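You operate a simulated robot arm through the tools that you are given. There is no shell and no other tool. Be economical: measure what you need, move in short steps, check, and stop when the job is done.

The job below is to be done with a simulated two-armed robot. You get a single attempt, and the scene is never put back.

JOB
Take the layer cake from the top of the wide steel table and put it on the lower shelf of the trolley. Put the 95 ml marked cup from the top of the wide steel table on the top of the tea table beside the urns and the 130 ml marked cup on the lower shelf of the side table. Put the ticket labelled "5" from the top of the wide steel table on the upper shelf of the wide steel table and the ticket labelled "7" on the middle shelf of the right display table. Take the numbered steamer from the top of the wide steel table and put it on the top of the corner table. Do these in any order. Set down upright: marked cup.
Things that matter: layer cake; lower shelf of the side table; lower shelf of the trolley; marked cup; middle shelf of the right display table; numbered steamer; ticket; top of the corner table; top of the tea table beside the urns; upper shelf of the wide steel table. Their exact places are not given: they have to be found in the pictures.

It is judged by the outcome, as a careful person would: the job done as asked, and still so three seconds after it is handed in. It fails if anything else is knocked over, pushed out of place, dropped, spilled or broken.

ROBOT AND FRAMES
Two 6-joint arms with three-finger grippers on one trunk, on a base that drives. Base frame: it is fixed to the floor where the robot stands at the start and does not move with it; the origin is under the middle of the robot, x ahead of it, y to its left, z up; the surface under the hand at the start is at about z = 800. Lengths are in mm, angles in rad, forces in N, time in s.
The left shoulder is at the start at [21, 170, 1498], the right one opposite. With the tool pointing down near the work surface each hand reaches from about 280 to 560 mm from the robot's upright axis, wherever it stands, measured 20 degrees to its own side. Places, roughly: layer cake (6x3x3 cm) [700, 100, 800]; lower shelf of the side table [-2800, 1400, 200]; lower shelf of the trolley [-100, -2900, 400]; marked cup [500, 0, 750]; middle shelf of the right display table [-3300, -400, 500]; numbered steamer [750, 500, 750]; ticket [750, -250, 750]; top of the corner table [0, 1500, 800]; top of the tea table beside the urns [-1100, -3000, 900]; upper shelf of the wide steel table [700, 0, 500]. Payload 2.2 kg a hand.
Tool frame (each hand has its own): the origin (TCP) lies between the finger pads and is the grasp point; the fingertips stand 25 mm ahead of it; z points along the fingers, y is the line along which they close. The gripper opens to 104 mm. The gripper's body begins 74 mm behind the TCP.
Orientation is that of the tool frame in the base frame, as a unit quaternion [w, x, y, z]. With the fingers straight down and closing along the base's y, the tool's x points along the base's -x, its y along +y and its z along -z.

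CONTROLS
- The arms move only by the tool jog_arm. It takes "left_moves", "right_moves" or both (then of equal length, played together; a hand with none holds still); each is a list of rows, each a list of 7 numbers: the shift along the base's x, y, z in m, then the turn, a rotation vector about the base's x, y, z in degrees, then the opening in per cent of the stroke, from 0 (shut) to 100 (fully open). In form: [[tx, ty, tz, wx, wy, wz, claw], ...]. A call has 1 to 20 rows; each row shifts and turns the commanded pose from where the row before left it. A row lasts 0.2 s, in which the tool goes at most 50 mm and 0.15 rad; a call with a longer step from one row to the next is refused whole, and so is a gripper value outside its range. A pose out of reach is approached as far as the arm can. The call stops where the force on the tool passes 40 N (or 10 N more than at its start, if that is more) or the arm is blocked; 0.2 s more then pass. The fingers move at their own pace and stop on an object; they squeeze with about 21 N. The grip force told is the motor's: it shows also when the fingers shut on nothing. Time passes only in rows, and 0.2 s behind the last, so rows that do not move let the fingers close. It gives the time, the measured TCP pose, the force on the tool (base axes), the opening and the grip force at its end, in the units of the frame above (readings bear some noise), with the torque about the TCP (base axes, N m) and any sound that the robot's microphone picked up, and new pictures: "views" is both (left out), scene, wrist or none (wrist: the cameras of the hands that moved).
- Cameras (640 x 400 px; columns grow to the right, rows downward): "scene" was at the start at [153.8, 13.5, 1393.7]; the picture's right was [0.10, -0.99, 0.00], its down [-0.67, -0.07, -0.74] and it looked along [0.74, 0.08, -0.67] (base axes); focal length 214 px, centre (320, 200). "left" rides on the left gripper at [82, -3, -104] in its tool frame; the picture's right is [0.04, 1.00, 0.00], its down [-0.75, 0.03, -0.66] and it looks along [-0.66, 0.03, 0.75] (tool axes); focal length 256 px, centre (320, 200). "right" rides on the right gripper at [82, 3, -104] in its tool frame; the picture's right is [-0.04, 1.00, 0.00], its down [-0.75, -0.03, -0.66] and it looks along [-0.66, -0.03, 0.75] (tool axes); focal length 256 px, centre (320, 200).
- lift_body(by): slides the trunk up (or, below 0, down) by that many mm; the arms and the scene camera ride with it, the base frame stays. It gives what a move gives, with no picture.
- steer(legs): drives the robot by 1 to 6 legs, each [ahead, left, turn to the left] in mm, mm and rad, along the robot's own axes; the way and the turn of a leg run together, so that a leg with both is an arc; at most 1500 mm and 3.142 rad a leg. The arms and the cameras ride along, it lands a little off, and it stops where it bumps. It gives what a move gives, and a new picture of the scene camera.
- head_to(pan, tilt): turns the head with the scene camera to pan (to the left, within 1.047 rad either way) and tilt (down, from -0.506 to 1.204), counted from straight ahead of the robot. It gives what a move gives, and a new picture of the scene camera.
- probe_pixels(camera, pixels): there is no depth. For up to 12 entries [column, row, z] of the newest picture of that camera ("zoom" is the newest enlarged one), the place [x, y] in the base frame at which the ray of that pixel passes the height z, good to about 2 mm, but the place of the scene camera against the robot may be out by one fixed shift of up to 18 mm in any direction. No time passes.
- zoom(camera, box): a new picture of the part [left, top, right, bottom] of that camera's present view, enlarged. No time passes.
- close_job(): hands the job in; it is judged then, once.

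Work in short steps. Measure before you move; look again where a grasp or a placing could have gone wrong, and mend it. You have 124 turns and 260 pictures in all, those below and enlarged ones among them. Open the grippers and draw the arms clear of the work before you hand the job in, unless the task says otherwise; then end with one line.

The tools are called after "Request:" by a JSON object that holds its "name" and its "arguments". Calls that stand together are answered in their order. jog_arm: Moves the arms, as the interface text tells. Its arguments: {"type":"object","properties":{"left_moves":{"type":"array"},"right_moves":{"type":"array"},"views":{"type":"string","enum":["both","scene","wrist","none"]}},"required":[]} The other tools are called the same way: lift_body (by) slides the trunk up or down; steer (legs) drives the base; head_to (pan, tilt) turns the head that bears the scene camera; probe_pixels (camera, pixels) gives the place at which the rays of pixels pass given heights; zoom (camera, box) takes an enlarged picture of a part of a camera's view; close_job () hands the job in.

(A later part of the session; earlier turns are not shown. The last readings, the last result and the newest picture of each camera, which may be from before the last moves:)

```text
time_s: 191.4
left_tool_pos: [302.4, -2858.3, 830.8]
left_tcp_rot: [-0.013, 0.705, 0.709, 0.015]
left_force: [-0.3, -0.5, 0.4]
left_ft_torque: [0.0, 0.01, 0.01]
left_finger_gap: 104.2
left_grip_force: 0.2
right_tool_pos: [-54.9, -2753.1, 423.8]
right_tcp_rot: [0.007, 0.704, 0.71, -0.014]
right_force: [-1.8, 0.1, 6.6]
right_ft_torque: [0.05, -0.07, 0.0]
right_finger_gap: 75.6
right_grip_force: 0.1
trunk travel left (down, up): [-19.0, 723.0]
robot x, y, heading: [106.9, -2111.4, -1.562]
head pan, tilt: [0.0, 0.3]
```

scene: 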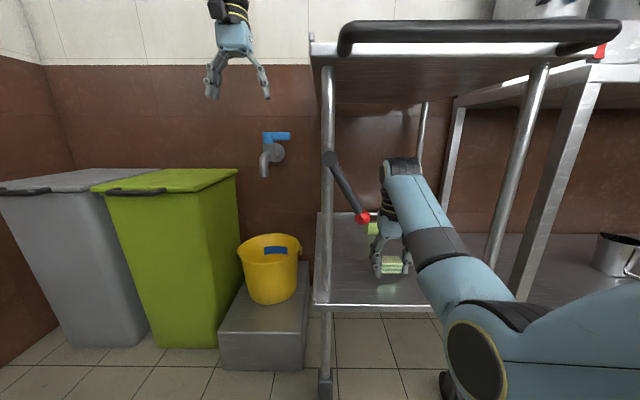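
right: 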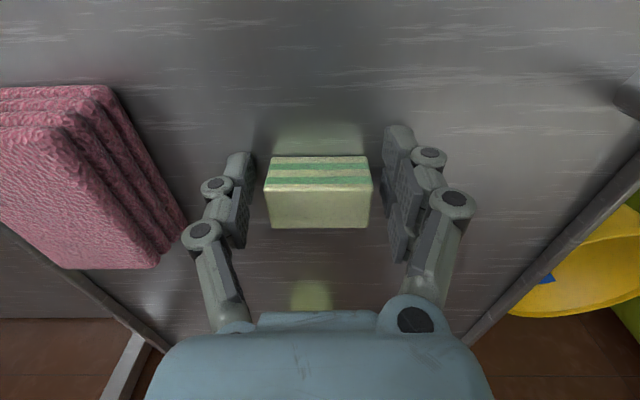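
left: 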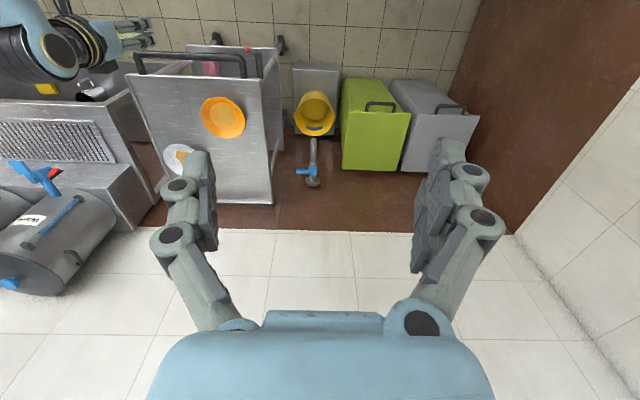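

The cake stands free. I lift out slightly, back away, raise the trunk and drive back towards the wide table.

Request:
{"name": "jog_arm", "arguments": {"right_moves": [[0, 0, 0.012, 0, 0, 0, 72], [0, 0, 0.01, 0, 0, 0, 76]], "views": "none"}}

Request:
{"name": "steer", "arguments": {"legs": [[-360, 0, 0]]}}

Request:
{"name": "lift_body", "arguments": {"by": 400}}

Request:
{"name": "lift_body", "arguments": {"by": 320}}

Request:
{"name": "steer", "arguments": {"legs": [[0, -290, 0], [-1500, 0, 0], [-150, 0, 0], [0, 0, 1.563]]}}

```text
time_s: 192.1
left_tool_pos: [302.0, -2858.4, 829.2]
left_tcp_rot: [-0.013, 0.705, 0.709, 0.016]
left_force: [0.6, -0.4, -0.4]
left_ft_torque: [-0.03, 0.01, -0.02]
left_finger_gap: 103.9
left_grip_force: 0.1
right_tool_pos: [-52.3, -2753.9, 445.5]
right_tcp_rot: [0.007, 0.704, 0.71, -0.014]
right_force: [-0.3, 0.1, -0.3]
right_ft_torque: [0.01, -0.03, 0.0]
right_finger_gap: 79.3
right_grip_force: 0.1
trunk travel left (down, up): [-19.0, 723.0]
robot x, y, heading: [106.9, -2112.2, -1.564]
head pan, tilt: [0.0, 0.3]
```

```text
time_s: 194.4
left_tool_pos: [294.5, -2498.7, 829.7]
left_tcp_rot: [-0.014, 0.708, 0.706, 0.015]
left_force: [-0.4, 0.3, 0.3]
left_ft_torque: [-0.02, 0.01, -0.03]
left_finger_gap: 104.0
left_grip_force: 0.1
right_tool_pos: [-58.6, -2389.8, 444.8]
right_tcp_rot: [0.006, 0.707, 0.707, -0.014]
right_force: [-0.2, 0.8, 0.3]
right_ft_torque: [-0.01, -0.02, -0.03]
right_finger_gap: 79.2
right_grip_force: 0.1
trunk travel left (down, up): [-19.0, 723.0]
robot x, y, heading: [109.7, -1752.5, -1.57]
head pan, tilt: [0.0, 0.3]
```

scene: 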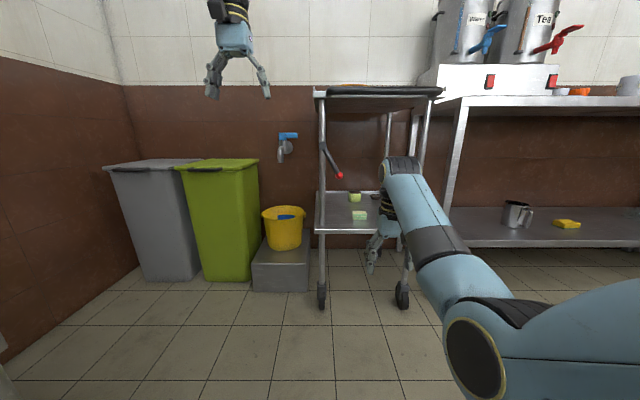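

```text
time_s: 198.2
left_tool_pos: [294.8, -2340.4, 1482.2]
left_tcp_rot: [0.132, 0.695, 0.695, -0.129]
left_force: [0.2, -0.4, -0.7]
left_ft_torque: [0.0, -0.01, 0.0]
left_finger_gap: 104.0
left_grip_force: 0.1
right_tool_pos: [-58.6, -2389.9, 846.4]
right_tcp_rot: [0.007, 0.707, 0.707, -0.014]
right_force: [-0.2, -0.4, 0.2]
right_ft_torque: [-0.02, -0.01, -0.03]
right_finger_gap: 78.9
right_grip_force: 0.2
trunk travel left (down, up): [-419.0, 323.0]
robot x, y, heading: [104.8, -1754.8, -1.573]
head pan, tilt: [0.0, 0.3]
```

```text
time_s: 201.4
left_tool_pos: [294.0, -2320.3, 1821.1]
left_tcp_rot: [0.146, 0.692, 0.692, -0.143]
left_force: [0.5, 0.0, -0.7]
left_ft_torque: [0.02, 0.04, -0.03]
left_finger_gap: 104.3
left_grip_force: 0.2
right_tool_pos: [-58.4, -2391.2, 1164.2]
right_tcp_rot: [0.007, 0.707, 0.707, -0.015]
right_force: [-0.4, 0.4, -0.5]
right_ft_torque: [0.02, -0.02, 0.01]
right_finger_gap: 79.1
right_grip_force: 0.0
trunk travel left (down, up): [-739.0, 3.0]
robot x, y, heading: [108.9, -1750.6, -1.567]
head pan, tilt: [0.0, 0.3]
```

```text
time_s: 215.4
left_tool_pos: [363.7, 136.3, 1821.5]
left_tcp_rot: [0.204, -0.018, 0.979, 0.005]
left_force: [0.0, 0.8, 0.6]
left_ft_torque: [-0.04, 0.04, -0.01]
left_finger_gap: 103.8
left_grip_force: 0.0
right_tool_pos: [447.6, -214.6, 1165.3]
right_tcp_rot: [0.015, -0.019, 1.0, -0.005]
right_force: [0.2, 0.0, 0.1]
right_ft_torque: [-0.02, 0.0, 0.01]
right_finger_gap: 79.0
right_grip_force: 0.0
trunk travel left (down, up): [-739.0, 3.0]
robot x, y, heading: [-197.5, -70.6, 0.035]
head pan, tilt: [0.0, 0.3]
```

scene: 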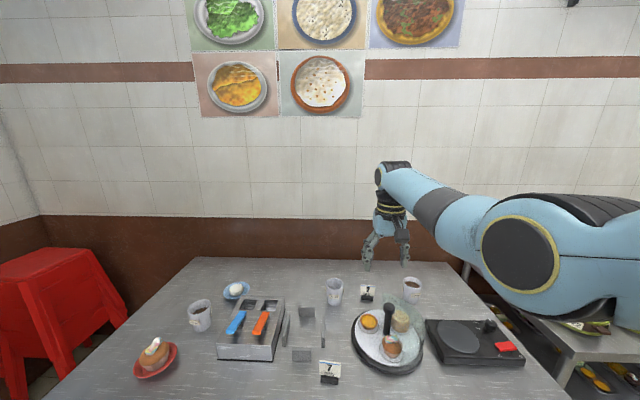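

Both cakes are visible on the trolley shelf. I set both arms to the pitched, stretched posture and move the base to line up the right hand with ticket "7".

Request:
{"name": "steer", "arguments": {"legs": [[0, 0, -0.035], [-215, 140, 0]]}}

Request:
{"name": "jog_arm", "arguments": {"left_moves": [[0.018, 0, -0.045, 0, -1.5, 0, 100], [0.018, 0, -0.045, 0, -1.5, 0, 100], [0.018, 0, -0.045, 0, -1.5, 0, 100], [0.018, 0, -0.045, 0, -1.5, 0, 100], [0.018, 0, -0.045, 0, -1.5, 0, 100], [0.018, 0, -0.045, 0, -1.5, 0, 100], [0.018, 0, -0.045, 0, -1.5, 0, 100], [0.018, 0, -0.045, 0, -1.5, 0, 100], [0.018, 0, -0.045, 0, -1.5, 0, 100], [0.018, 0, -0.045, 0, -1.5, 0, 100], [0.018, 0, -0.045, 0, -1.5, 0, 100]], "right_moves": [[0.0115, 0, 0.0146, 0, -3.6, 0, 85], [0.0115, 0, 0.0146, 0, -3.6, 0, 85], [0.0115, 0, 0.0146, 0, -3.6, 0, 85], [0.0115, 0, 0.0146, 0, -3.6, 0, 85], [0.0115, 0, 0.0146, 0, -3.6, 0, 85], [0.0115, 0, 0.0146, 0, -3.6, 0, 85], [0.0115, 0, 0.0146, 0, -3.6, 0, 85], [0.0115, 0, 0.0146, 0, -3.6, 0, 85], [0.0115, 0, 0.0146, 0, -3.6, 0, 85], [0.0115, 0, 0.0146, 0, -3.6, 0, 85], [0.0115, 0, 0.0146, 0, -3.6, 0, 85]], "views": "none"}}

Request:
{"name": "lift_body", "arguments": {"by": -350}}

Request:
{"name": "head_to", "arguments": {"pan": 0.0, "tilt": 0.5}}

Request:
{"name": "zoom", "arguments": {"camera": "right", "box": [0, 0, 640, 400]}}

```text
time_s: 217.6
left_tool_pos: [159.6, 253.6, 1820.3]
left_tcp_rot: [0.204, 0.0, 0.979, 0.002]
left_force: [1.0, 0.8, -0.5]
left_ft_torque: [0.04, -0.02, 0.01]
left_finger_gap: 104.0
left_grip_force: 0.2
right_tool_pos: [228.5, -99.9, 1165.3]
right_tcp_rot: [0.015, -0.001, 1.0, -0.004]
right_force: [-0.2, -0.4, -0.2]
right_ft_torque: [0.01, 0.0, -0.01]
right_finger_gap: 78.9
right_grip_force: 0.0
trunk travel left (down, up): [-739.0, 3.0]
robot x, y, heading: [-413.6, 69.3, 0.002]
head pan, tilt: [0.0, 0.3]
```

scene: 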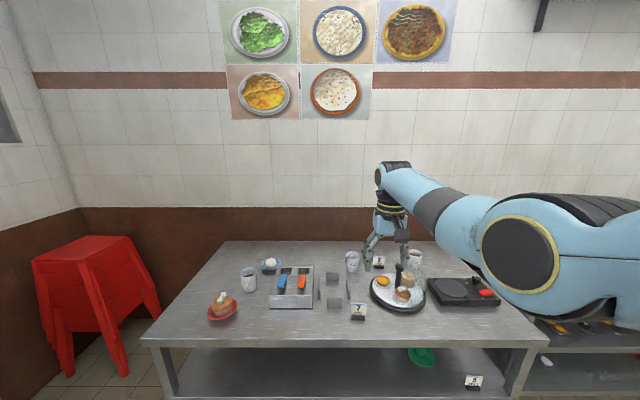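

```text
time_s: 220.0
left_tool_pos: [406.0, 247.1, 1370.8]
left_tcp_rot: [0.343, -0.001, 0.94, 0.001]
left_force: [-0.2, 0.1, 0.4]
left_ft_torque: [0.01, 0.01, -0.01]
left_finger_gap: 104.1
left_grip_force: 0.1
left hand out of reach, approached as far as the arm can: row 1, 2, 3, 4, 5, 6, 7, 8, 9, 10, 11
right_tool_pos: [357.4, -98.5, 1323.2]
right_tcp_rot: [0.353, 0.0, 0.936, -0.006]
right_force: [-0.5, 0.3, -0.1]
right_ft_torque: [-0.01, 0.01, -0.01]
right_finger_gap: 88.5
right_grip_force: 0.2
trunk travel left (down, up): [-739.0, 3.0]
robot x, y, heading: [-415.6, 64.7, 0.001]
head pan, tilt: [0.0, 0.3]
```

```text
time_s: 223.4
left_tool_pos: [402.9, 250.6, 1025.3]
left_tcp_rot: [0.343, 0.0, 0.939, 0.001]
left_force: [0.5, 0.0, -0.6]
left_ft_torque: [0.0, -0.02, -0.02]
left_finger_gap: 104.0
left_grip_force: 0.0
right_tool_pos: [354.5, -99.6, 975.9]
right_tcp_rot: [0.353, 0.0, 0.936, -0.005]
right_force: [0.1, 0.4, 0.4]
right_ft_torque: [0.01, -0.03, -0.01]
right_finger_gap: 88.4
right_grip_force: 0.1
trunk travel left (down, up): [-389.0, 353.0]
robot x, y, heading: [-410.3, 64.0, 0.002]
head pan, tilt: [0.0, 0.3]
```

```text
time_s: 224.1
left_tool_pos: [403.0, 251.4, 1023.6]
left_tcp_rot: [0.342, -0.001, 0.94, 0.002]
left_force: [0.7, 0.9, -0.1]
left_ft_torque: [0.01, 0.03, 0.0]
left_finger_gap: 103.9
left_grip_force: 0.0
right_tool_pos: [354.8, -100.3, 975.5]
right_tcp_rot: [0.353, 0.001, 0.935, -0.005]
right_force: [0.4, 0.5, -0.7]
right_ft_torque: [-0.03, 0.01, -0.02]
right_finger_gap: 88.2
right_grip_force: 0.1
trunk travel left (down, up): [-389.0, 353.0]
robot x, y, heading: [-410.5, 65.6, 0.005]
head pan, tilt: [0.0, 0.499]
```

scene: 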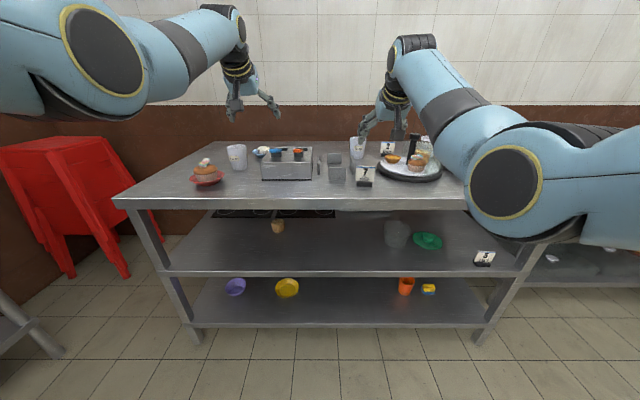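

```text
1.00 times, centred on (320, 200) of right (not enlarged: the box is as wide or as high as the picture)
```

zoom: 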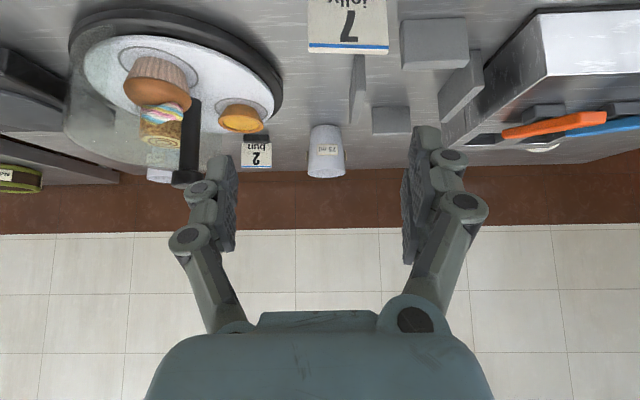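

Ticket 7's top edge is in the right camera at (308-388,50); I measure it.

Request:
{"name": "probe_pixels", "arguments": {"camera": "right", "pixels": [[308, 51, 850], [388, 53, 850], [312, 5, 830], [384, 5, 830], [270, 110, 800], [360, 110, 840]]}}

Request:
{"name": "zoom", "arguments": {"camera": "scene", "box": [290, 120, 470, 210]}}

```text
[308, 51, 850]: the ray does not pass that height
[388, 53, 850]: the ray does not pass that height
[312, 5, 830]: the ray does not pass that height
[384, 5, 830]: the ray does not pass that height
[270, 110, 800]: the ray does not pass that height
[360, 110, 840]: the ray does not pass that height
```

```text
3.56 times, centred on (380, 165) of scene
```

zoom: 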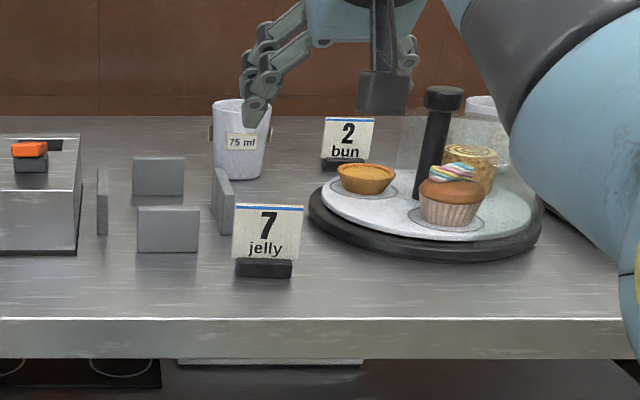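

Request:
{"name": "probe_pixels", "arguments": {"camera": "zoom", "pixels": [[236, 278, 800], [290, 279, 800], [235, 205, 855], [303, 207, 855], [185, 252, 800], [340, 230, 820], [236, 100, 900]]}}

Request:
{"name": "jog_arm", "arguments": {"right_moves": [[0, 0.01, -0.03, 0, 0, 0, 85], [0, 0.01, -0.03, 0, 0, 0, 85]], "views": "wrist"}}

```text
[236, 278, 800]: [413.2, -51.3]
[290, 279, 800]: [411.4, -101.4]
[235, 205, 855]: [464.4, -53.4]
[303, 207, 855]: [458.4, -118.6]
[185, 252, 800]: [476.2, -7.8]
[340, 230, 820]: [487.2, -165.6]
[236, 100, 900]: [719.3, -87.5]
```

```text
time_s: 224.7
left_tool_pos: [403.8, 250.2, 1023.5]
left_tcp_rot: [0.342, -0.001, 0.94, 0.002]
left_force: [0.2, -0.5, 0.0]
left_ft_torque: [0.0, -0.05, -0.03]
left_finger_gap: 104.0
left_grip_force: 0.0
right_tool_pos: [355.1, -77.2, 915.2]
right_tcp_rot: [0.353, 0.0, 0.936, -0.006]
right_force: [0.1, -0.4, -0.7]
right_ft_torque: [0.0, 0.01, -0.02]
right_finger_gap: 88.2
right_grip_force: 0.0
trunk travel left (down, up): [-389.0, 353.0]
robot x, y, heading: [-407.9, 65.1, 0.002]
head pan, tilt: [0.0, 0.499]
```

right: 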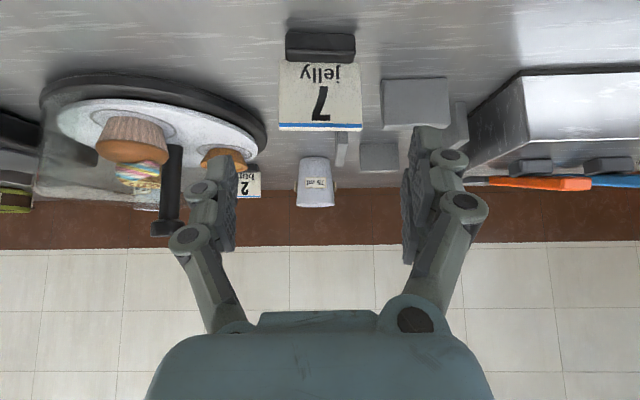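

Request:
{"name": "probe_pixels", "arguments": {"camera": "right", "pixels": [[279, 128, 850], [361, 129, 850], [286, 63, 818], [356, 62, 818], [286, 32, 815], [355, 33, 815], [385, 128, 840], [440, 125, 840]]}}

```text
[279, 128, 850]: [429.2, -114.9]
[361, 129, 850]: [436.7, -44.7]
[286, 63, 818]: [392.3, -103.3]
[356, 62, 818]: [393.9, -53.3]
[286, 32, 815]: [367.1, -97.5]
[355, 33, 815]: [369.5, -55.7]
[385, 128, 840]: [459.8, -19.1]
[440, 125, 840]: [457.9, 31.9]
```

The ticket's base front is at x≈392, y centre -78; I move in, descend to z≈836 and close.

Request:
{"name": "jog_arm", "arguments": {"right_moves": [[0.03, -0.001, -0.02, 0, 0, -1.5, 78], [0.017, -0.001, -0.025, 0, 0, -1.5, 78], [0, 0, -0.02, 0, 0, 0, 78], [0, 0, -0.014, 0, 0, 0, 78], [0, 0, 0, 0, 0, 0, 60], [0, 0, 0, 0, 0, 0, 30], [0, 0, 0, 0, 0, 0, 20], [0, 0, 0, 0, 0, 0, 20]], "views": "wrist"}}

```text
time_s: 226.5
left_tool_pos: [402.3, 251.7, 1024.0]
left_tcp_rot: [0.343, -0.001, 0.939, 0.002]
left_force: [-0.9, 0.5, 0.1]
left_ft_torque: [0.03, 0.02, -0.02]
left_finger_gap: 104.1
left_grip_force: 0.2
right_tool_pos: [388.5, -83.5, 839.8]
right_tcp_rot: [0.353, 0.024, 0.935, -0.014]
right_force: [0.6, 0.2, 1.1]
right_ft_torque: [-0.03, -0.05, 0.02]
right_finger_gap: 58.5
right_grip_force: 20.7
right hand out of reach, approached as far as the arm can: row 2, 3, 4
trunk travel left (down, up): [-389.0, 353.0]
robot x, y, heading: [-410.8, 69.4, 0.004]
head pan, tilt: [0.0, 0.499]
```

right: 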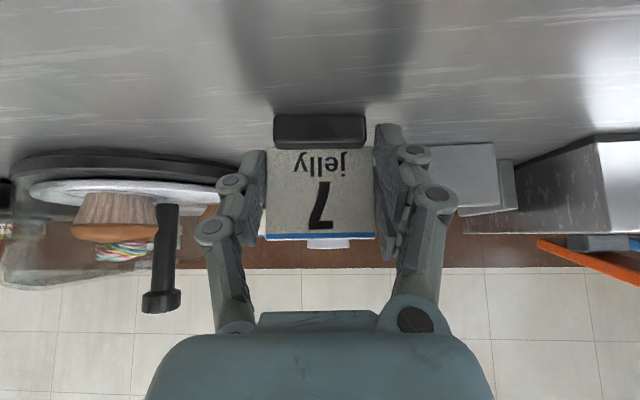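

Ticket 7 is held (58.5 mm). I raise it, drive so the left hand comes over the 130 ml cup, and look with the left camera.

Request:
{"name": "jog_arm", "arguments": {"right_moves": [[-0.005, 0, 0.035, 0, 0, 0, 20], [-0.01, 0, 0.035, 0, 0, 0, 20], [-0.01, 0, 0.035, 0, 0, 0, 20]], "left_moves": [[-0.014, 0, 0, 0, 0, 0, 100], [-0.014, 0, 0, 0, 0, 0, 100], [-0.014, 0, 0, 0, 0, 0, 100]], "views": "none"}}

Request:
{"name": "steer", "arguments": {"legs": [[165, 137, 0]]}}

Request:
{"name": "jog_arm", "arguments": {"left_moves": [[0, 0, -0.03, 0, 0, 0, 100], [0, 0, -0.03, 0, 0, 0, 100], [0, 0, -0.02, 0, 0, 0, 100]], "views": "wrist"}}

```text
time_s: 227.3
left_tool_pos: [360.9, 250.4, 1025.3]
left_tcp_rot: [0.343, -0.001, 0.939, 0.002]
left_force: [-0.1, 0.6, 0.3]
left_ft_torque: [0.0, -0.02, -0.01]
left_finger_gap: 104.0
left_grip_force: 0.0
right_tool_pos: [409.4, -77.6, 934.2]
right_tcp_rot: [0.352, 0.026, 0.935, -0.016]
right_force: [-0.3, 0.3, -0.3]
right_ft_torque: [-0.01, -0.03, -0.03]
right_finger_gap: 58.4
right_grip_force: 21.0
right hand out of reach, approached as far as the arm can: row 1, 2, 3
trunk travel left (down, up): [-389.0, 353.0]
robot x, y, heading: [-411.4, 65.5, -0.0]
head pan, tilt: [0.0, 0.499]
```

```text
time_s: 229.0
left_tool_pos: [529.2, 396.7, 1023.7]
left_tcp_rot: [0.342, -0.005, 0.94, 0.003]
left_force: [0.1, -0.1, 0.4]
left_ft_torque: [0.01, 0.04, -0.04]
left_finger_gap: 103.8
left_grip_force: 0.0
right_tool_pos: [579.5, 67.8, 932.1]
right_tcp_rot: [0.352, 0.022, 0.936, -0.014]
right_force: [0.3, 0.4, -1.5]
right_ft_torque: [0.0, 0.02, -0.01]
right_finger_gap: 58.1
right_grip_force: 21.2
trunk travel left (down, up): [-389.0, 353.0]
robot x, y, heading: [-240.6, 203.1, 0.013]
head pan, tilt: [0.0, 0.499]
```

scene: 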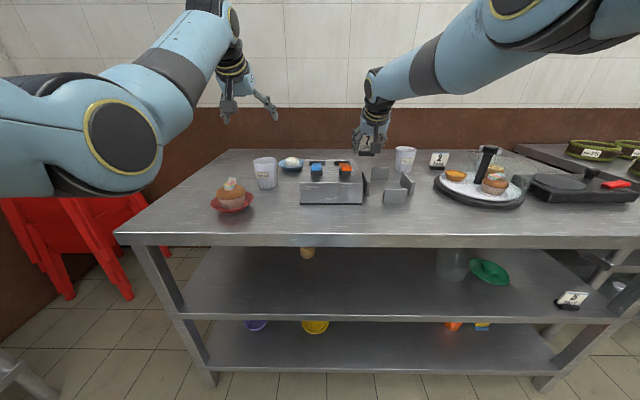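

```text
time_s: 229.8
left_tool_pos: [526.3, 397.6, 944.1]
left_tcp_rot: [0.343, -0.004, 0.939, 0.003]
left_force: [0.3, 0.2, 0.1]
left_ft_torque: [0.02, 0.04, 0.02]
left_finger_gap: 103.9
left_grip_force: 0.0
right_tool_pos: [578.0, 67.5, 933.3]
right_tcp_rot: [0.352, 0.021, 0.936, -0.014]
right_force: [-0.2, 0.1, -0.1]
right_ft_torque: [0.0, 0.0, 0.01]
right_finger_gap: 58.6
right_grip_force: 21.4
trunk travel left (down, up): [-389.0, 353.0]
robot x, y, heading: [-239.4, 208.4, 0.007]
head pan, tilt: [0.0, 0.499]
```

left: 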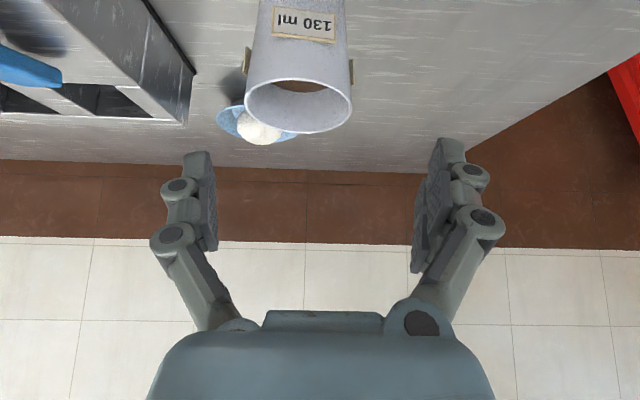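

Request:
{"name": "probe_pixels", "arguments": {"camera": "left", "pixels": [[246, 100, 885], [352, 100, 885], [298, 132, 885], [298, 80, 885], [246, 70, 860], [355, 70, 860], [255, 20, 830], [347, 20, 830]]}}

Request:
{"name": "probe_pixels", "arguments": {"camera": "scene", "pixels": [[254, 162, 885], [277, 160, 885], [267, 188, 800], [232, 190, 850], [252, 200, 800]]}}

```text
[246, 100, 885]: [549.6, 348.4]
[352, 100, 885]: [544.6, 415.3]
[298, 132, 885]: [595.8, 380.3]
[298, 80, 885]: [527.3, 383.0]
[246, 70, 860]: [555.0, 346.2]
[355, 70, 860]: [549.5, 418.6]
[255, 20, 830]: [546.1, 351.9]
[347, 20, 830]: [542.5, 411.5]
```

```text
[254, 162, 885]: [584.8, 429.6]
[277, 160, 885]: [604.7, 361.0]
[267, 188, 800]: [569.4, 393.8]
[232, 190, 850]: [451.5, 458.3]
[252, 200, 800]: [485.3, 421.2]
```

The cup is centred at (561,382). I drive 34 mm ahead, then bring the left hand down around it and close.

Request:
{"name": "steer", "arguments": {"legs": [[34, 0, 0]]}}

Request:
{"name": "jog_arm", "arguments": {"left_moves": [[0, -0.016, 0, 0, 0, 0, 100], [0, 0, -0.03, 0, 0, 0, 100], [0, 0, -0.03, 0, 0, 0, 100], [0, 0, -0.026, 0, 0, 0, 100], [0, 0, 0, 0, 0, 0, 100]], "views": "wrist"}}

```text
time_s: 230.7
left_tool_pos: [563.0, 397.4, 943.1]
left_tcp_rot: [0.341, -0.005, 0.94, 0.004]
left_force: [1.1, 0.0, -1.2]
left_ft_torque: [0.0, 0.03, 0.02]
left_finger_gap: 104.0
left_grip_force: 0.1
right_tool_pos: [615.9, 68.2, 931.9]
right_tcp_rot: [0.351, 0.02, 0.936, -0.012]
right_force: [1.1, -1.2, -0.6]
right_ft_torque: [0.02, -0.02, -0.01]
right_finger_gap: 58.3
right_grip_force: 21.4
trunk travel left (down, up): [-389.0, 353.0]
robot x, y, heading: [-204.8, 206.1, 0.008]
head pan, tilt: [0.0, 0.499]
```

scene: 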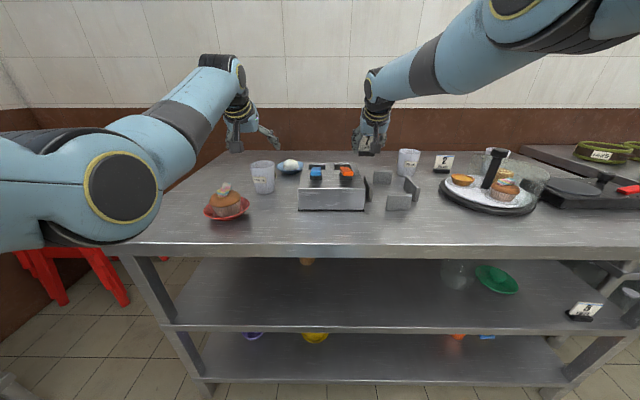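

```text
time_s: 231.9
left_tool_pos: [560.0, 379.3, 858.9]
left_tcp_rot: [0.342, -0.005, 0.94, 0.004]
left_force: [0.5, 0.5, 0.5]
left_ft_torque: [0.02, -0.01, 0.01]
left_finger_gap: 104.1
left_grip_force: 0.1
right_tool_pos: [614.7, 67.8, 933.8]
right_tcp_rot: [0.351, 0.022, 0.936, -0.013]
right_force: [0.5, -0.3, -0.9]
right_ft_torque: [-0.01, -0.02, 0.05]
right_finger_gap: 58.3
right_grip_force: 21.1
trunk travel left (down, up): [-389.0, 353.0]
robot x, y, heading: [-206.4, 204.2, 0.009]
head pan, tilt: [0.0, 0.499]
```

left: 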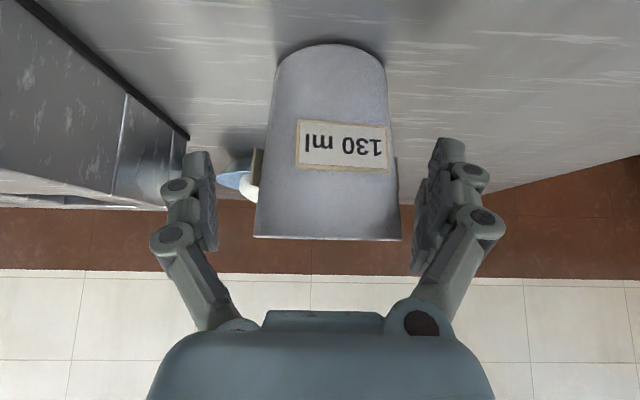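

The cup is centred between the fingers. I close, lift with the trunk, and back off 500 mm.

Request:
{"name": "jog_arm", "arguments": {"left_moves": [[0, 0, 0, 0, 0, 0, 85], [0, 0, 0, 0, 0, 0, 70], [0, 0, 0, 0, 0, 0, 50], [0, 0, 0, 0, 0, 0, 40], [0, 0, 0, 0, 0, 0, 40], [0, 0, 0, 0, 0, 0, 40]], "views": "wrist"}}

Request:
{"name": "lift_body", "arguments": {"by": 180}}

Request:
{"name": "steer", "arguments": {"legs": [[-650, 0, 0]]}}

```text
time_s: 233.3
left_tool_pos: [560.3, 377.4, 860.0]
left_tcp_rot: [0.342, -0.005, 0.94, 0.004]
left_force: [-0.5, -0.1, 0.8]
left_ft_torque: [-0.03, -0.06, -0.01]
left_finger_gap: 78.4
left_grip_force: 20.9
right_tool_pos: [614.7, 68.6, 933.3]
right_tcp_rot: [0.351, 0.021, 0.936, -0.013]
right_force: [0.2, 0.1, 0.3]
right_ft_torque: [-0.04, 0.06, -0.02]
right_finger_gap: 58.1
right_grip_force: 20.9
trunk travel left (down, up): [-389.0, 353.0]
robot x, y, heading: [-208.9, 205.8, 0.008]
head pan, tilt: [0.0, 0.499]
```

left: 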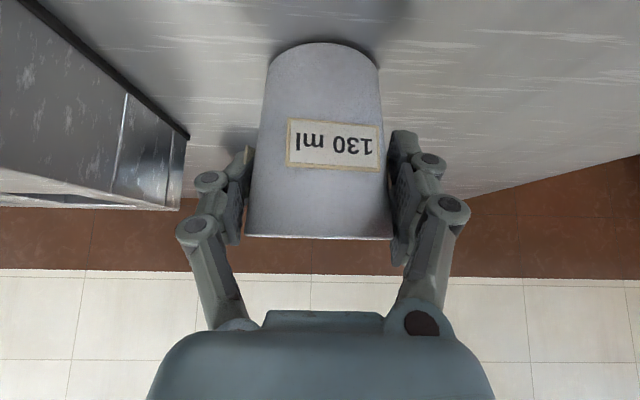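

```text
time_s: 235.3
left_tool_pos: [561.1, 381.2, 1037.6]
left_tcp_rot: [0.342, -0.005, 0.94, 0.003]
left_force: [1.1, -0.2, -2.0]
left_ft_torque: [0.0, 0.0, 0.01]
left_finger_gap: 78.5
left_grip_force: 21.0
right_tool_pos: [614.0, 67.7, 1150.0]
right_tcp_rot: [0.373, 0.021, 0.927, -0.013]
right_force: [0.4, -0.5, -1.4]
right_ft_torque: [0.02, 0.0, 0.02]
right_finger_gap: 58.5
right_grip_force: 20.8
trunk travel left (down, up): [-569.0, 173.0]
robot x, y, heading: [-205.7, 204.5, 0.016]
head pan, tilt: [0.0, 0.499]
```

```text
time_s: 239.0
left_tool_pos: [-107.9, 373.2, 1039.8]
left_tcp_rot: [0.342, -0.004, 0.94, 0.003]
left_force: [-1.0, 0.1, -2.2]
left_ft_torque: [0.05, 0.0, -0.01]
left_finger_gap: 78.5
left_grip_force: 21.0
right_tool_pos: [-57.3, 59.2, 1150.6]
right_tcp_rot: [0.373, 0.023, 0.927, -0.014]
right_force: [-0.4, -0.2, -0.6]
right_ft_torque: [0.02, -0.01, -0.02]
right_finger_gap: 58.2
right_grip_force: 20.4
trunk travel left (down, up): [-569.0, 173.0]
robot x, y, heading: [-872.6, 197.5, 0.01]
head pan, tilt: [0.0, 0.499]
```

scene: 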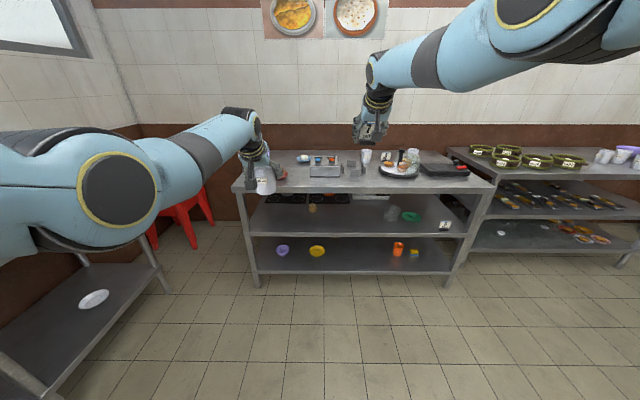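

Both are held. I turn left by 180° to face the other end of the room.

Request:
{"name": "steer", "arguments": {"legs": [[0, 0, 1.57], [0, 0, 1.56]]}}

Request:
{"name": "head_to", "arguments": {"pan": 0.0, "tilt": 0.3}}

```text
time_s: 246.9
left_tool_pos: [-1653.9, 57.7, 1038.3]
left_tcp_rot: [-0.005, 0.939, -0.018, -0.342]
left_force: [0.1, 0.3, -1.5]
left_ft_torque: [-0.01, 0.01, 0.02]
left_finger_gap: 77.5
left_grip_force: 20.7
right_tool_pos: [-1691.5, 373.6, 1148.5]
right_tcp_rot: [-0.022, 0.927, -0.044, -0.372]
right_force: [-0.7, -0.4, -1.3]
right_ft_torque: [0.03, -0.03, -0.02]
right_finger_gap: 58.0
right_grip_force: 21.4
trunk travel left (down, up): [-569.0, 173.0]
robot x, y, heading: [-876.9, 200.2, 3.102]
head pan, tilt: [0.0, 0.499]
```

scene: 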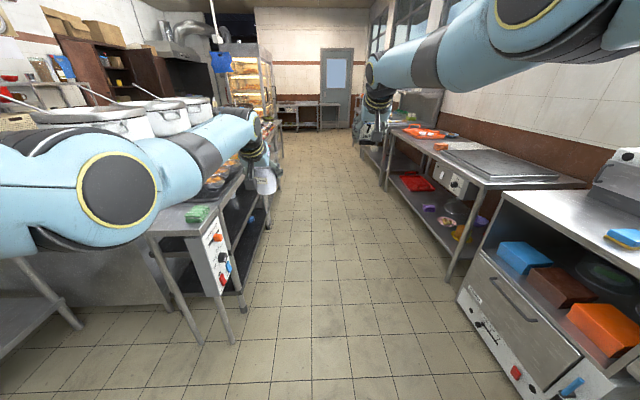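

```text
time_s: 247.6
left_tool_pos: [-1653.9, 58.8, 1038.5]
left_tcp_rot: [-0.004, 0.94, -0.017, -0.342]
left_force: [0.0, -0.4, -2.1]
left_ft_torque: [0.03, -0.02, 0.01]
left_finger_gap: 77.6
left_grip_force: 20.7
right_tool_pos: [-1692.3, 374.6, 1149.5]
right_tcp_rot: [-0.022, 0.927, -0.044, -0.373]
right_force: [0.0, -0.7, 0.0]
right_ft_torque: [0.04, -0.01, -0.01]
right_finger_gap: 58.1
right_grip_force: 21.0
trunk travel left (down, up): [-569.0, 173.0]
robot x, y, heading: [-872.5, 200.9, 3.104]
head pan, tilt: [0.0, 0.3]
```

scene: 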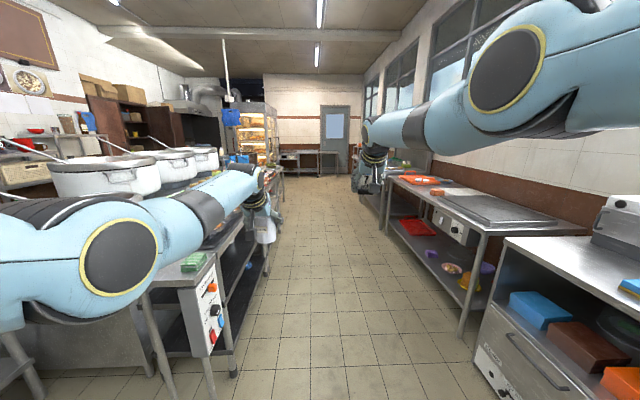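

The room opens ahead: stove line at left, counters at right. I measure the corridor and candidates for the side table and the display tables.

Request:
{"name": "probe_pixels", "arguments": {"camera": "scene", "pixels": [[233, 372, 0], [215, 378, 0], [462, 335, 0], [485, 365, 0], [386, 222, 0], [215, 165, 1050], [268, 205, 850], [490, 232, 850], [388, 178, 850], [270, 265, 0]]}}

Request:
{"name": "zoom", "arguments": {"camera": "scene", "box": [220, 100, 520, 300]}}

```text
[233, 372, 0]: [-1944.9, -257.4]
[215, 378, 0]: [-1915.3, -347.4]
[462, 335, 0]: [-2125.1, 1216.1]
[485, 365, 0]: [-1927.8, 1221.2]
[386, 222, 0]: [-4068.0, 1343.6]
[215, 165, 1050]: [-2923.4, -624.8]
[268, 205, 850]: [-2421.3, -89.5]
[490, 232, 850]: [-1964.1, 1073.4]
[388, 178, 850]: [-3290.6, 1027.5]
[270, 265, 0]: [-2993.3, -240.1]
```

```text
2.00 times, centred on (370, 200) of scene
```

zoom: 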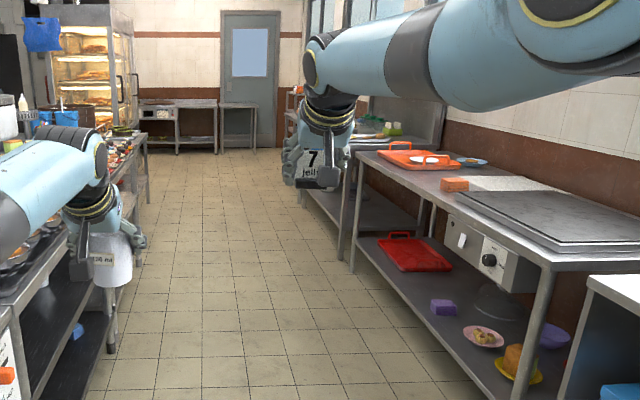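

The table with the griddle at right (x -2050…-3300, front y≈1200) with a low shelf is the side table. I drive there, turn to face it, lower the trunk, and look.

Request:
{"name": "steer", "arguments": {"legs": [[1500, 0, 0], [150, 0, 0], [0, 0, -1.533]]}}

Request:
{"name": "lift_body", "arguments": {"by": -250}}

Request:
{"name": "head_to", "arguments": {"pan": 0.0, "tilt": 0.5}}

```text
time_s: 259.7
left_tool_pos: [-2670.8, 1054.5, 1038.7]
left_tcp_rot: [0.243, -0.66, 0.669, 0.241]
left_force: [0.0, 0.8, -2.8]
left_ft_torque: [0.0, 0.01, -0.03]
left_finger_gap: 77.1
left_grip_force: 20.8
right_tool_pos: [-2354.8, 1099.3, 1148.3]
right_tcp_rot: [0.275, -0.633, 0.679, 0.251]
right_force: [-0.2, 0.3, 1.0]
right_ft_torque: [-0.01, 0.0, -0.03]
right_finger_gap: 57.6
right_grip_force: 20.6
trunk travel left (down, up): [-569.0, 173.0]
robot x, y, heading: [-2507.6, 281.3, 1.565]
head pan, tilt: [0.0, 0.3]
```

scene: 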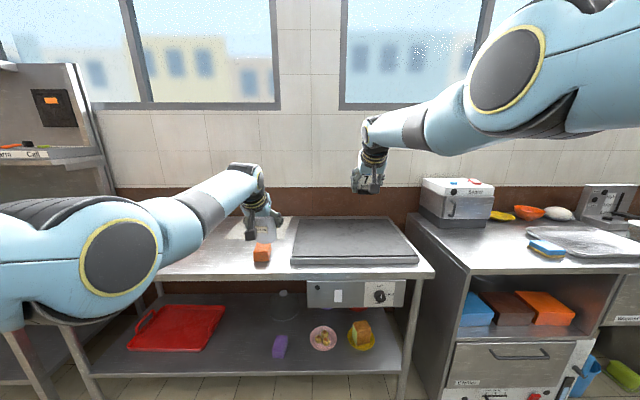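

```text
time_s: 262.2
left_tool_pos: [-2668.7, 1054.7, 789.2]
left_tcp_rot: [0.242, -0.66, 0.669, 0.242]
left_force: [0.9, -0.4, -0.7]
left_ft_torque: [0.04, -0.01, -0.02]
left_finger_gap: 77.0
left_grip_force: 21.4
right_tool_pos: [-2355.6, 1099.1, 832.3]
right_tcp_rot: [0.248, -0.643, 0.689, 0.223]
right_force: [0.5, 0.4, 0.2]
right_ft_torque: [0.02, -0.01, -0.02]
right_finger_gap: 57.8
right_grip_force: 20.8
trunk travel left (down, up): [-319.0, 423.0]
robot x, y, heading: [-2513.7, 283.6, 1.558]
head pan, tilt: [0.0, 0.3]
```

```text
time_s: 263.0
left_tool_pos: [-2668.8, 1053.2, 789.6]
left_tcp_rot: [0.243, -0.66, 0.669, 0.241]
left_force: [0.2, -0.1, -1.4]
left_ft_torque: [0.02, 0.0, -0.01]
left_finger_gap: 76.8
left_grip_force: 21.5
right_tool_pos: [-2355.5, 1100.2, 831.6]
right_tcp_rot: [0.248, -0.644, 0.689, 0.223]
right_force: [0.1, 0.0, -0.9]
right_ft_torque: [0.0, 0.03, -0.01]
right_finger_gap: 57.7
right_grip_force: 21.1
trunk travel left (down, up): [-319.0, 423.0]
robot x, y, heading: [-2510.4, 280.2, 1.558]
head pan, tilt: [0.0, 0.499]
```

scene: 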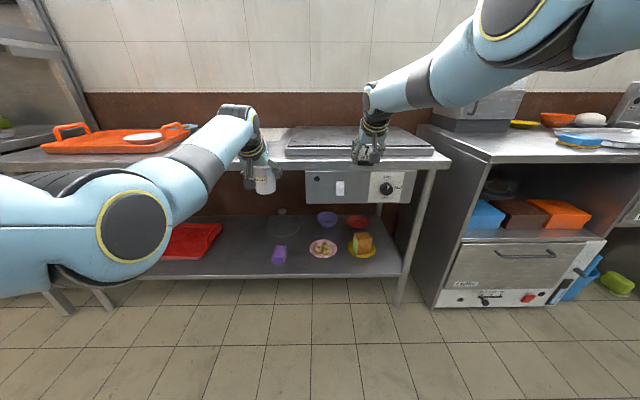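

The lower shelf has a free gap between the red tray (right end px 222) and the purple box (px 271). I measure it.

Request:
{"name": "probe_pixels", "arguments": {"camera": "scene", "pixels": [[248, 278, 200], [248, 278, 220], [248, 278, 250], [400, 303, 0], [222, 226, 230], [212, 258, 230], [271, 264, 230], [285, 245, 230], [248, 240, 230], [440, 158, 850], [280, 228, 230], [310, 215, 230]]}}

Request:
{"name": "zoom", "arguments": {"camera": "scene", "box": [130, 130, 430, 310]}}

```text
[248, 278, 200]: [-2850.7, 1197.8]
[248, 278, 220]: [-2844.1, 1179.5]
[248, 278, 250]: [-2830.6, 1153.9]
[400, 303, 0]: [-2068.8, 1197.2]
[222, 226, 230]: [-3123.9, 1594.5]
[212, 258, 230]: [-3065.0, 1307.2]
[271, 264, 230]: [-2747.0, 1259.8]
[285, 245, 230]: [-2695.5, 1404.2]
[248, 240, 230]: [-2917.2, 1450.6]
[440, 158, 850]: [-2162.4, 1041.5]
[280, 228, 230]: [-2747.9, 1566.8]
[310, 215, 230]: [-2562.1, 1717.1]
```

```text
2.13 times, centred on (280, 220) of scene
```

zoom: 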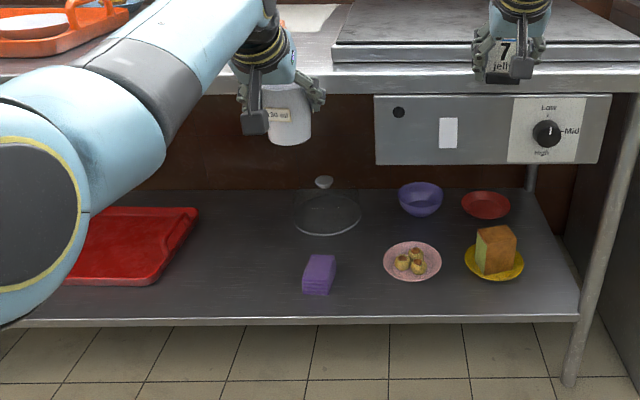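

Free gap x -3050…-2760; target cup place (-2890,1240). I strafe left 222 and back 60, lower the trunk 300, bring the cup low and the ticket hand high.

Request:
{"name": "steer", "arguments": {"legs": [[-60, 222, 0.012]]}}

Request:
{"name": "lift_body", "arguments": {"by": -300}}

Request:
{"name": "jog_arm", "arguments": {"left_moves": [[0, -0.0065, -0.014, 0, 0, 0, 40], [0, -0.0065, -0.014, 0, 0, 0, 40], [0, -0.0065, -0.014, 0, 0, 0, 40], [0, -0.0065, -0.014, 0, 0, 0, 40], [0, -0.0065, -0.014, 0, 0, 0, 40], [0, -0.0065, -0.014, 0, 0, 0, 40], [0, -0.0065, -0.014, 0, 0, 0, 40], [0, -0.0065, -0.014, 0, 0, 0, 40], [0, -0.0065, -0.014, 0, 0, 0, 40], [0, -0.0065, -0.014, 0, 0, 0, 40], [0, -0.0065, -0.014, 0, 0, 0, 40]], "right_moves": [[0, -0.0106, 0.0425, 0, 0, 0, 20], [0, -0.0106, 0.0425, 0, 0, 0, 20], [0, -0.0106, 0.0425, 0, 0, 0, 20], [0, -0.0106, 0.0425, 0, 0, 0, 20], [0, -0.0106, 0.0425, 0, 0, 0, 20], [0, -0.0106, 0.0425, 0, 0, 0, 20], [0, -0.0106, 0.0425, 0, 0, 0, 20], [0, -0.0106, 0.0425, 0, 0, 0, 20], [0, -0.0106, 0.0425, 0, 0, 0, 20], [0, -0.0106, 0.0425, 0, 0, 0, 20], [0, -0.0106, 0.0425, 0, 0, 0, 20]], "views": "scene"}}

```text
time_s: 264.7
left_tool_pos: [-2902.2, 995.0, 788.2]
left_tcp_rot: [0.241, -0.663, 0.666, 0.242]
left_force: [0.2, 0.2, -1.9]
left_ft_torque: [-0.05, -0.04, -0.02]
left_finger_gap: 77.0
left_grip_force: 21.0
right_tool_pos: [-2589.1, 1043.3, 831.8]
right_tcp_rot: [0.247, -0.647, 0.686, 0.223]
right_force: [-0.7, 0.0, -0.6]
right_ft_torque: [-0.03, -0.01, -0.01]
right_finger_gap: 57.8
right_grip_force: 20.8
trunk travel left (down, up): [-319.0, 423.0]
robot x, y, heading: [-2741.2, 223.3, 1.563]
head pan, tilt: [0.0, 0.499]
```

scene: 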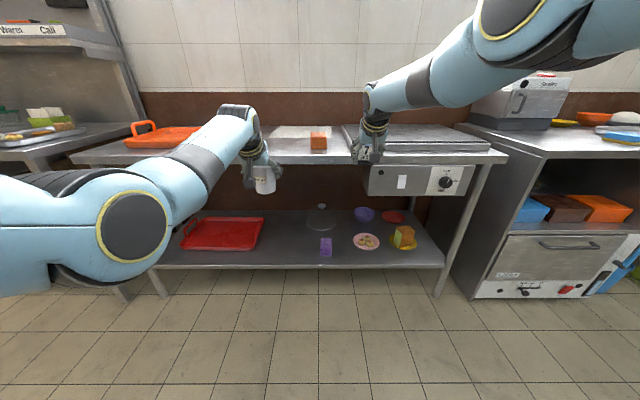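

```text
time_s: 267.7
left_tool_pos: [-2902.2, 995.4, 489.9]
left_tcp_rot: [0.241, -0.663, 0.666, 0.243]
left_force: [0.0, 0.0, -1.2]
left_ft_torque: [-0.04, 0.0, 0.0]
left_finger_gap: 76.6
left_grip_force: 20.8
right_tool_pos: [-2588.7, 982.5, 276.9]
right_tcp_rot: [0.129, -0.68, 0.715, 0.099]
right_force: [0.3, -1.2, -1.1]
right_ft_torque: [0.0, -0.01, 0.02]
right_finger_gap: 57.8
right_grip_force: 21.1
trunk travel left (down, up): [-19.0, 723.0]
robot x, y, heading: [-2736.9, 224.1, 1.568]
head pan, tilt: [0.0, 0.499]
```

```text
time_s: 270.1
left_tool_pos: [-2901.6, 923.0, 336.6]
left_tcp_rot: [0.241, -0.663, 0.666, 0.242]
left_force: [-0.4, -0.4, -1.6]
left_ft_torque: [0.02, -0.03, -0.02]
left_finger_gap: 76.8
left_grip_force: 21.2
right_tool_pos: [-2628.7, 1064.5, 685.4]
right_tcp_rot: [0.128, -0.681, 0.714, 0.1]
right_force: [0.0, 0.3, -0.5]
right_ft_torque: [-0.01, 0.0, -0.02]
right_finger_gap: 57.8
right_grip_force: 21.0
right hand out of reach, approached as far as the arm can: row 1, 2, 3, 4, 5, 6, 7, 8, 9, 10, 11
trunk travel left (down, up): [-19.0, 723.0]
robot x, y, heading: [-2734.3, 224.9, 1.566]
head pan, tilt: [0.0, 0.499]
```

scene: 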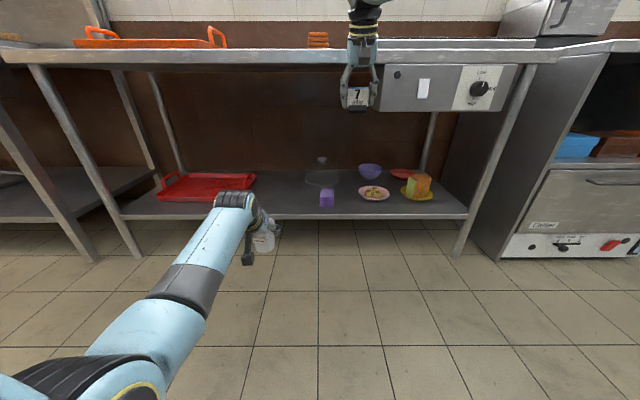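

The cup hand is right; the ticket hand is overstretched at z 685, so I restore its pitch while pulling back and then raise it, and check both.

Request:
{"name": "jog_arm", "arguments": {"right_moves": [[0, -0.04, 0.01, 7.5, 0, 0, 20], [0, -0.04, 0.01, 7.5, 0, 0, 20], [0, -0.03, 0.02, 7.5, 0, 0, 20], [0, -0.005, 0.045, 0, 0, 0, 20], [0, -0.005, 0.045, 0, 0, 0, 20], [0, -0.005, 0.045, 0, 0, 0, 20], [0, -0.005, 0.045, 0, 0, 0, 20], [0, -0.005, 0.045, 0, 0, 0, 20], [0, -0.005, 0.045, 0, 0, 0, 20]], "views": "none"}}

Request:
{"name": "jog_arm", "arguments": {"left_moves": [[0, 0, 0, 0, 0, 0, 40]]}}

Request:
{"name": "probe_pixels", "arguments": {"camera": "left", "pixels": [[320, 60, 200], [320, 60, 215], [320, 80, 200], [320, 100, 200], [320, 40, 200], [400, 60, 200]]}}

```text
time_s: 272.1
left_tool_pos: [-2901.9, 922.6, 336.0]
left_tcp_rot: [0.242, -0.663, 0.666, 0.243]
left_force: [-0.2, -0.3, -2.3]
left_ft_torque: [-0.03, 0.01, 0.01]
left_finger_gap: 77.1
left_grip_force: 21.1
right_tool_pos: [-2635.1, 1027.0, 967.6]
right_tcp_rot: [0.215, -0.657, 0.697, 0.191]
right_force: [0.0, -0.3, 0.1]
right_ft_torque: [0.01, 0.03, -0.02]
right_finger_gap: 57.6
right_grip_force: 21.1
right hand out of reach, approached as far as the arm can: row 1, 2, 3, 4, 6, 7, 8, 9
trunk travel left (down, up): [-19.0, 723.0]
robot x, y, heading: [-2733.3, 219.5, 1.567]
head pan, tilt: [0.0, 0.499]
```

```text
time_s: 272.5
left_tool_pos: [-2901.5, 922.0, 336.5]
left_tcp_rot: [0.241, -0.663, 0.666, 0.243]
left_force: [-0.1, -0.5, -1.6]
left_ft_torque: [-0.03, 0.01, 0.01]
left_finger_gap: 76.8
left_grip_force: 21.3
right_tool_pos: [-2634.4, 1028.3, 966.5]
right_tcp_rot: [0.215, -0.658, 0.696, 0.191]
right_force: [-0.4, 0.5, -0.5]
right_ft_torque: [0.01, 0.0, -0.01]
right_finger_gap: 57.6
right_grip_force: 21.3
trunk travel left (down, up): [-19.0, 723.0]
robot x, y, heading: [-2736.9, 222.3, 1.569]
head pan, tilt: [0.0, 0.499]
```

scene: 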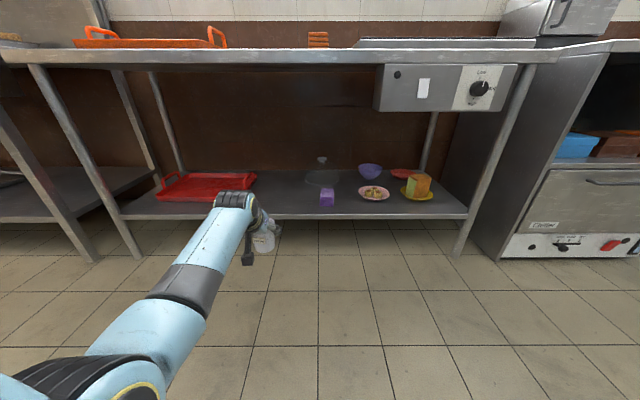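
left: 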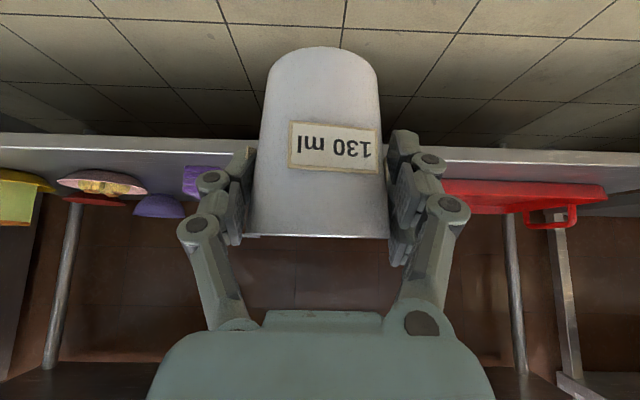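

```text
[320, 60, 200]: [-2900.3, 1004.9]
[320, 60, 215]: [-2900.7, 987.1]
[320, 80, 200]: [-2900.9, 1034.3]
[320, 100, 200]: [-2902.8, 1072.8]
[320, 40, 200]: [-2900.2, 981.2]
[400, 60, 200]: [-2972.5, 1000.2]
```

Cup bottom is near z 276, above the shelf; the ticket hand is at z 967, above the table top. I drive in 315 mm and check.

Request:
{"name": "steer", "arguments": {"legs": [[200, 0, 0], [112, 0, 0]]}}

Request:
{"name": "jog_arm", "arguments": {"left_moves": [[0, 0, -0.01, 0, 0, 0, 40]], "views": "wrist"}}

Request:
{"name": "probe_pixels", "arguments": {"camera": "left", "pixels": [[320, 10, 200], [320, 10, 220], [320, 10, 240], [320, 30, 220], [120, 30, 220], [120, 30, 240]]}}

```text
time_s: 274.9
left_tool_pos: [-2898.2, 1240.8, 336.2]
left_tcp_rot: [0.242, -0.663, 0.667, 0.241]
left_force: [-0.6, 0.5, -1.6]
left_ft_torque: [0.0, 0.01, -0.01]
left_finger_gap: 76.5
left_grip_force: 20.7
right_tool_pos: [-2631.4, 1344.9, 964.5]
right_tcp_rot: [0.214, -0.657, 0.697, 0.19]
right_force: [-0.6, -0.4, -0.8]
right_ft_torque: [-0.02, 0.02, -0.05]
right_finger_gap: 57.3
right_grip_force: 20.8
trunk travel left (down, up): [-19.0, 723.0]
robot x, y, heading: [-2734.8, 539.2, 1.562]
head pan, tilt: [0.0, 0.499]
```

scene: 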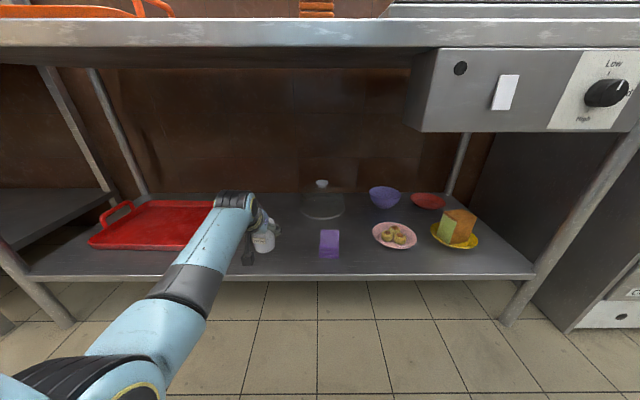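

```text
time_s: 275.3
left_tool_pos: [-2899.5, 1240.6, 325.1]
left_tcp_rot: [0.241, -0.662, 0.667, 0.241]
left_force: [0.1, -0.8, -2.1]
left_ft_torque: [-0.02, -0.01, -0.04]
left_finger_gap: 76.4
left_grip_force: 21.1
right_tool_pos: [-2631.6, 1345.5, 965.9]
right_tcp_rot: [0.216, -0.657, 0.697, 0.19]
right_force: [0.9, -0.2, -1.0]
right_ft_torque: [-0.01, -0.03, 0.0]
right_finger_gap: 57.8
right_grip_force: 21.4
trunk travel left (down, up): [-19.0, 723.0]
robot x, y, heading: [-2734.9, 540.4, 1.564]
head pan, tilt: [0.0, 0.499]
```

left: 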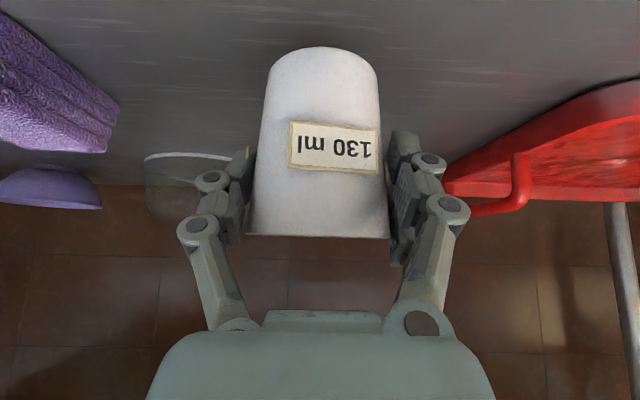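

```text
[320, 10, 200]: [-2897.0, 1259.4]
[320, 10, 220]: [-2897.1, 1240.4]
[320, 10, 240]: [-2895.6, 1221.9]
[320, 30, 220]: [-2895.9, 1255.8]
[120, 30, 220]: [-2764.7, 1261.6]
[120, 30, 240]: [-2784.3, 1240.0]
```

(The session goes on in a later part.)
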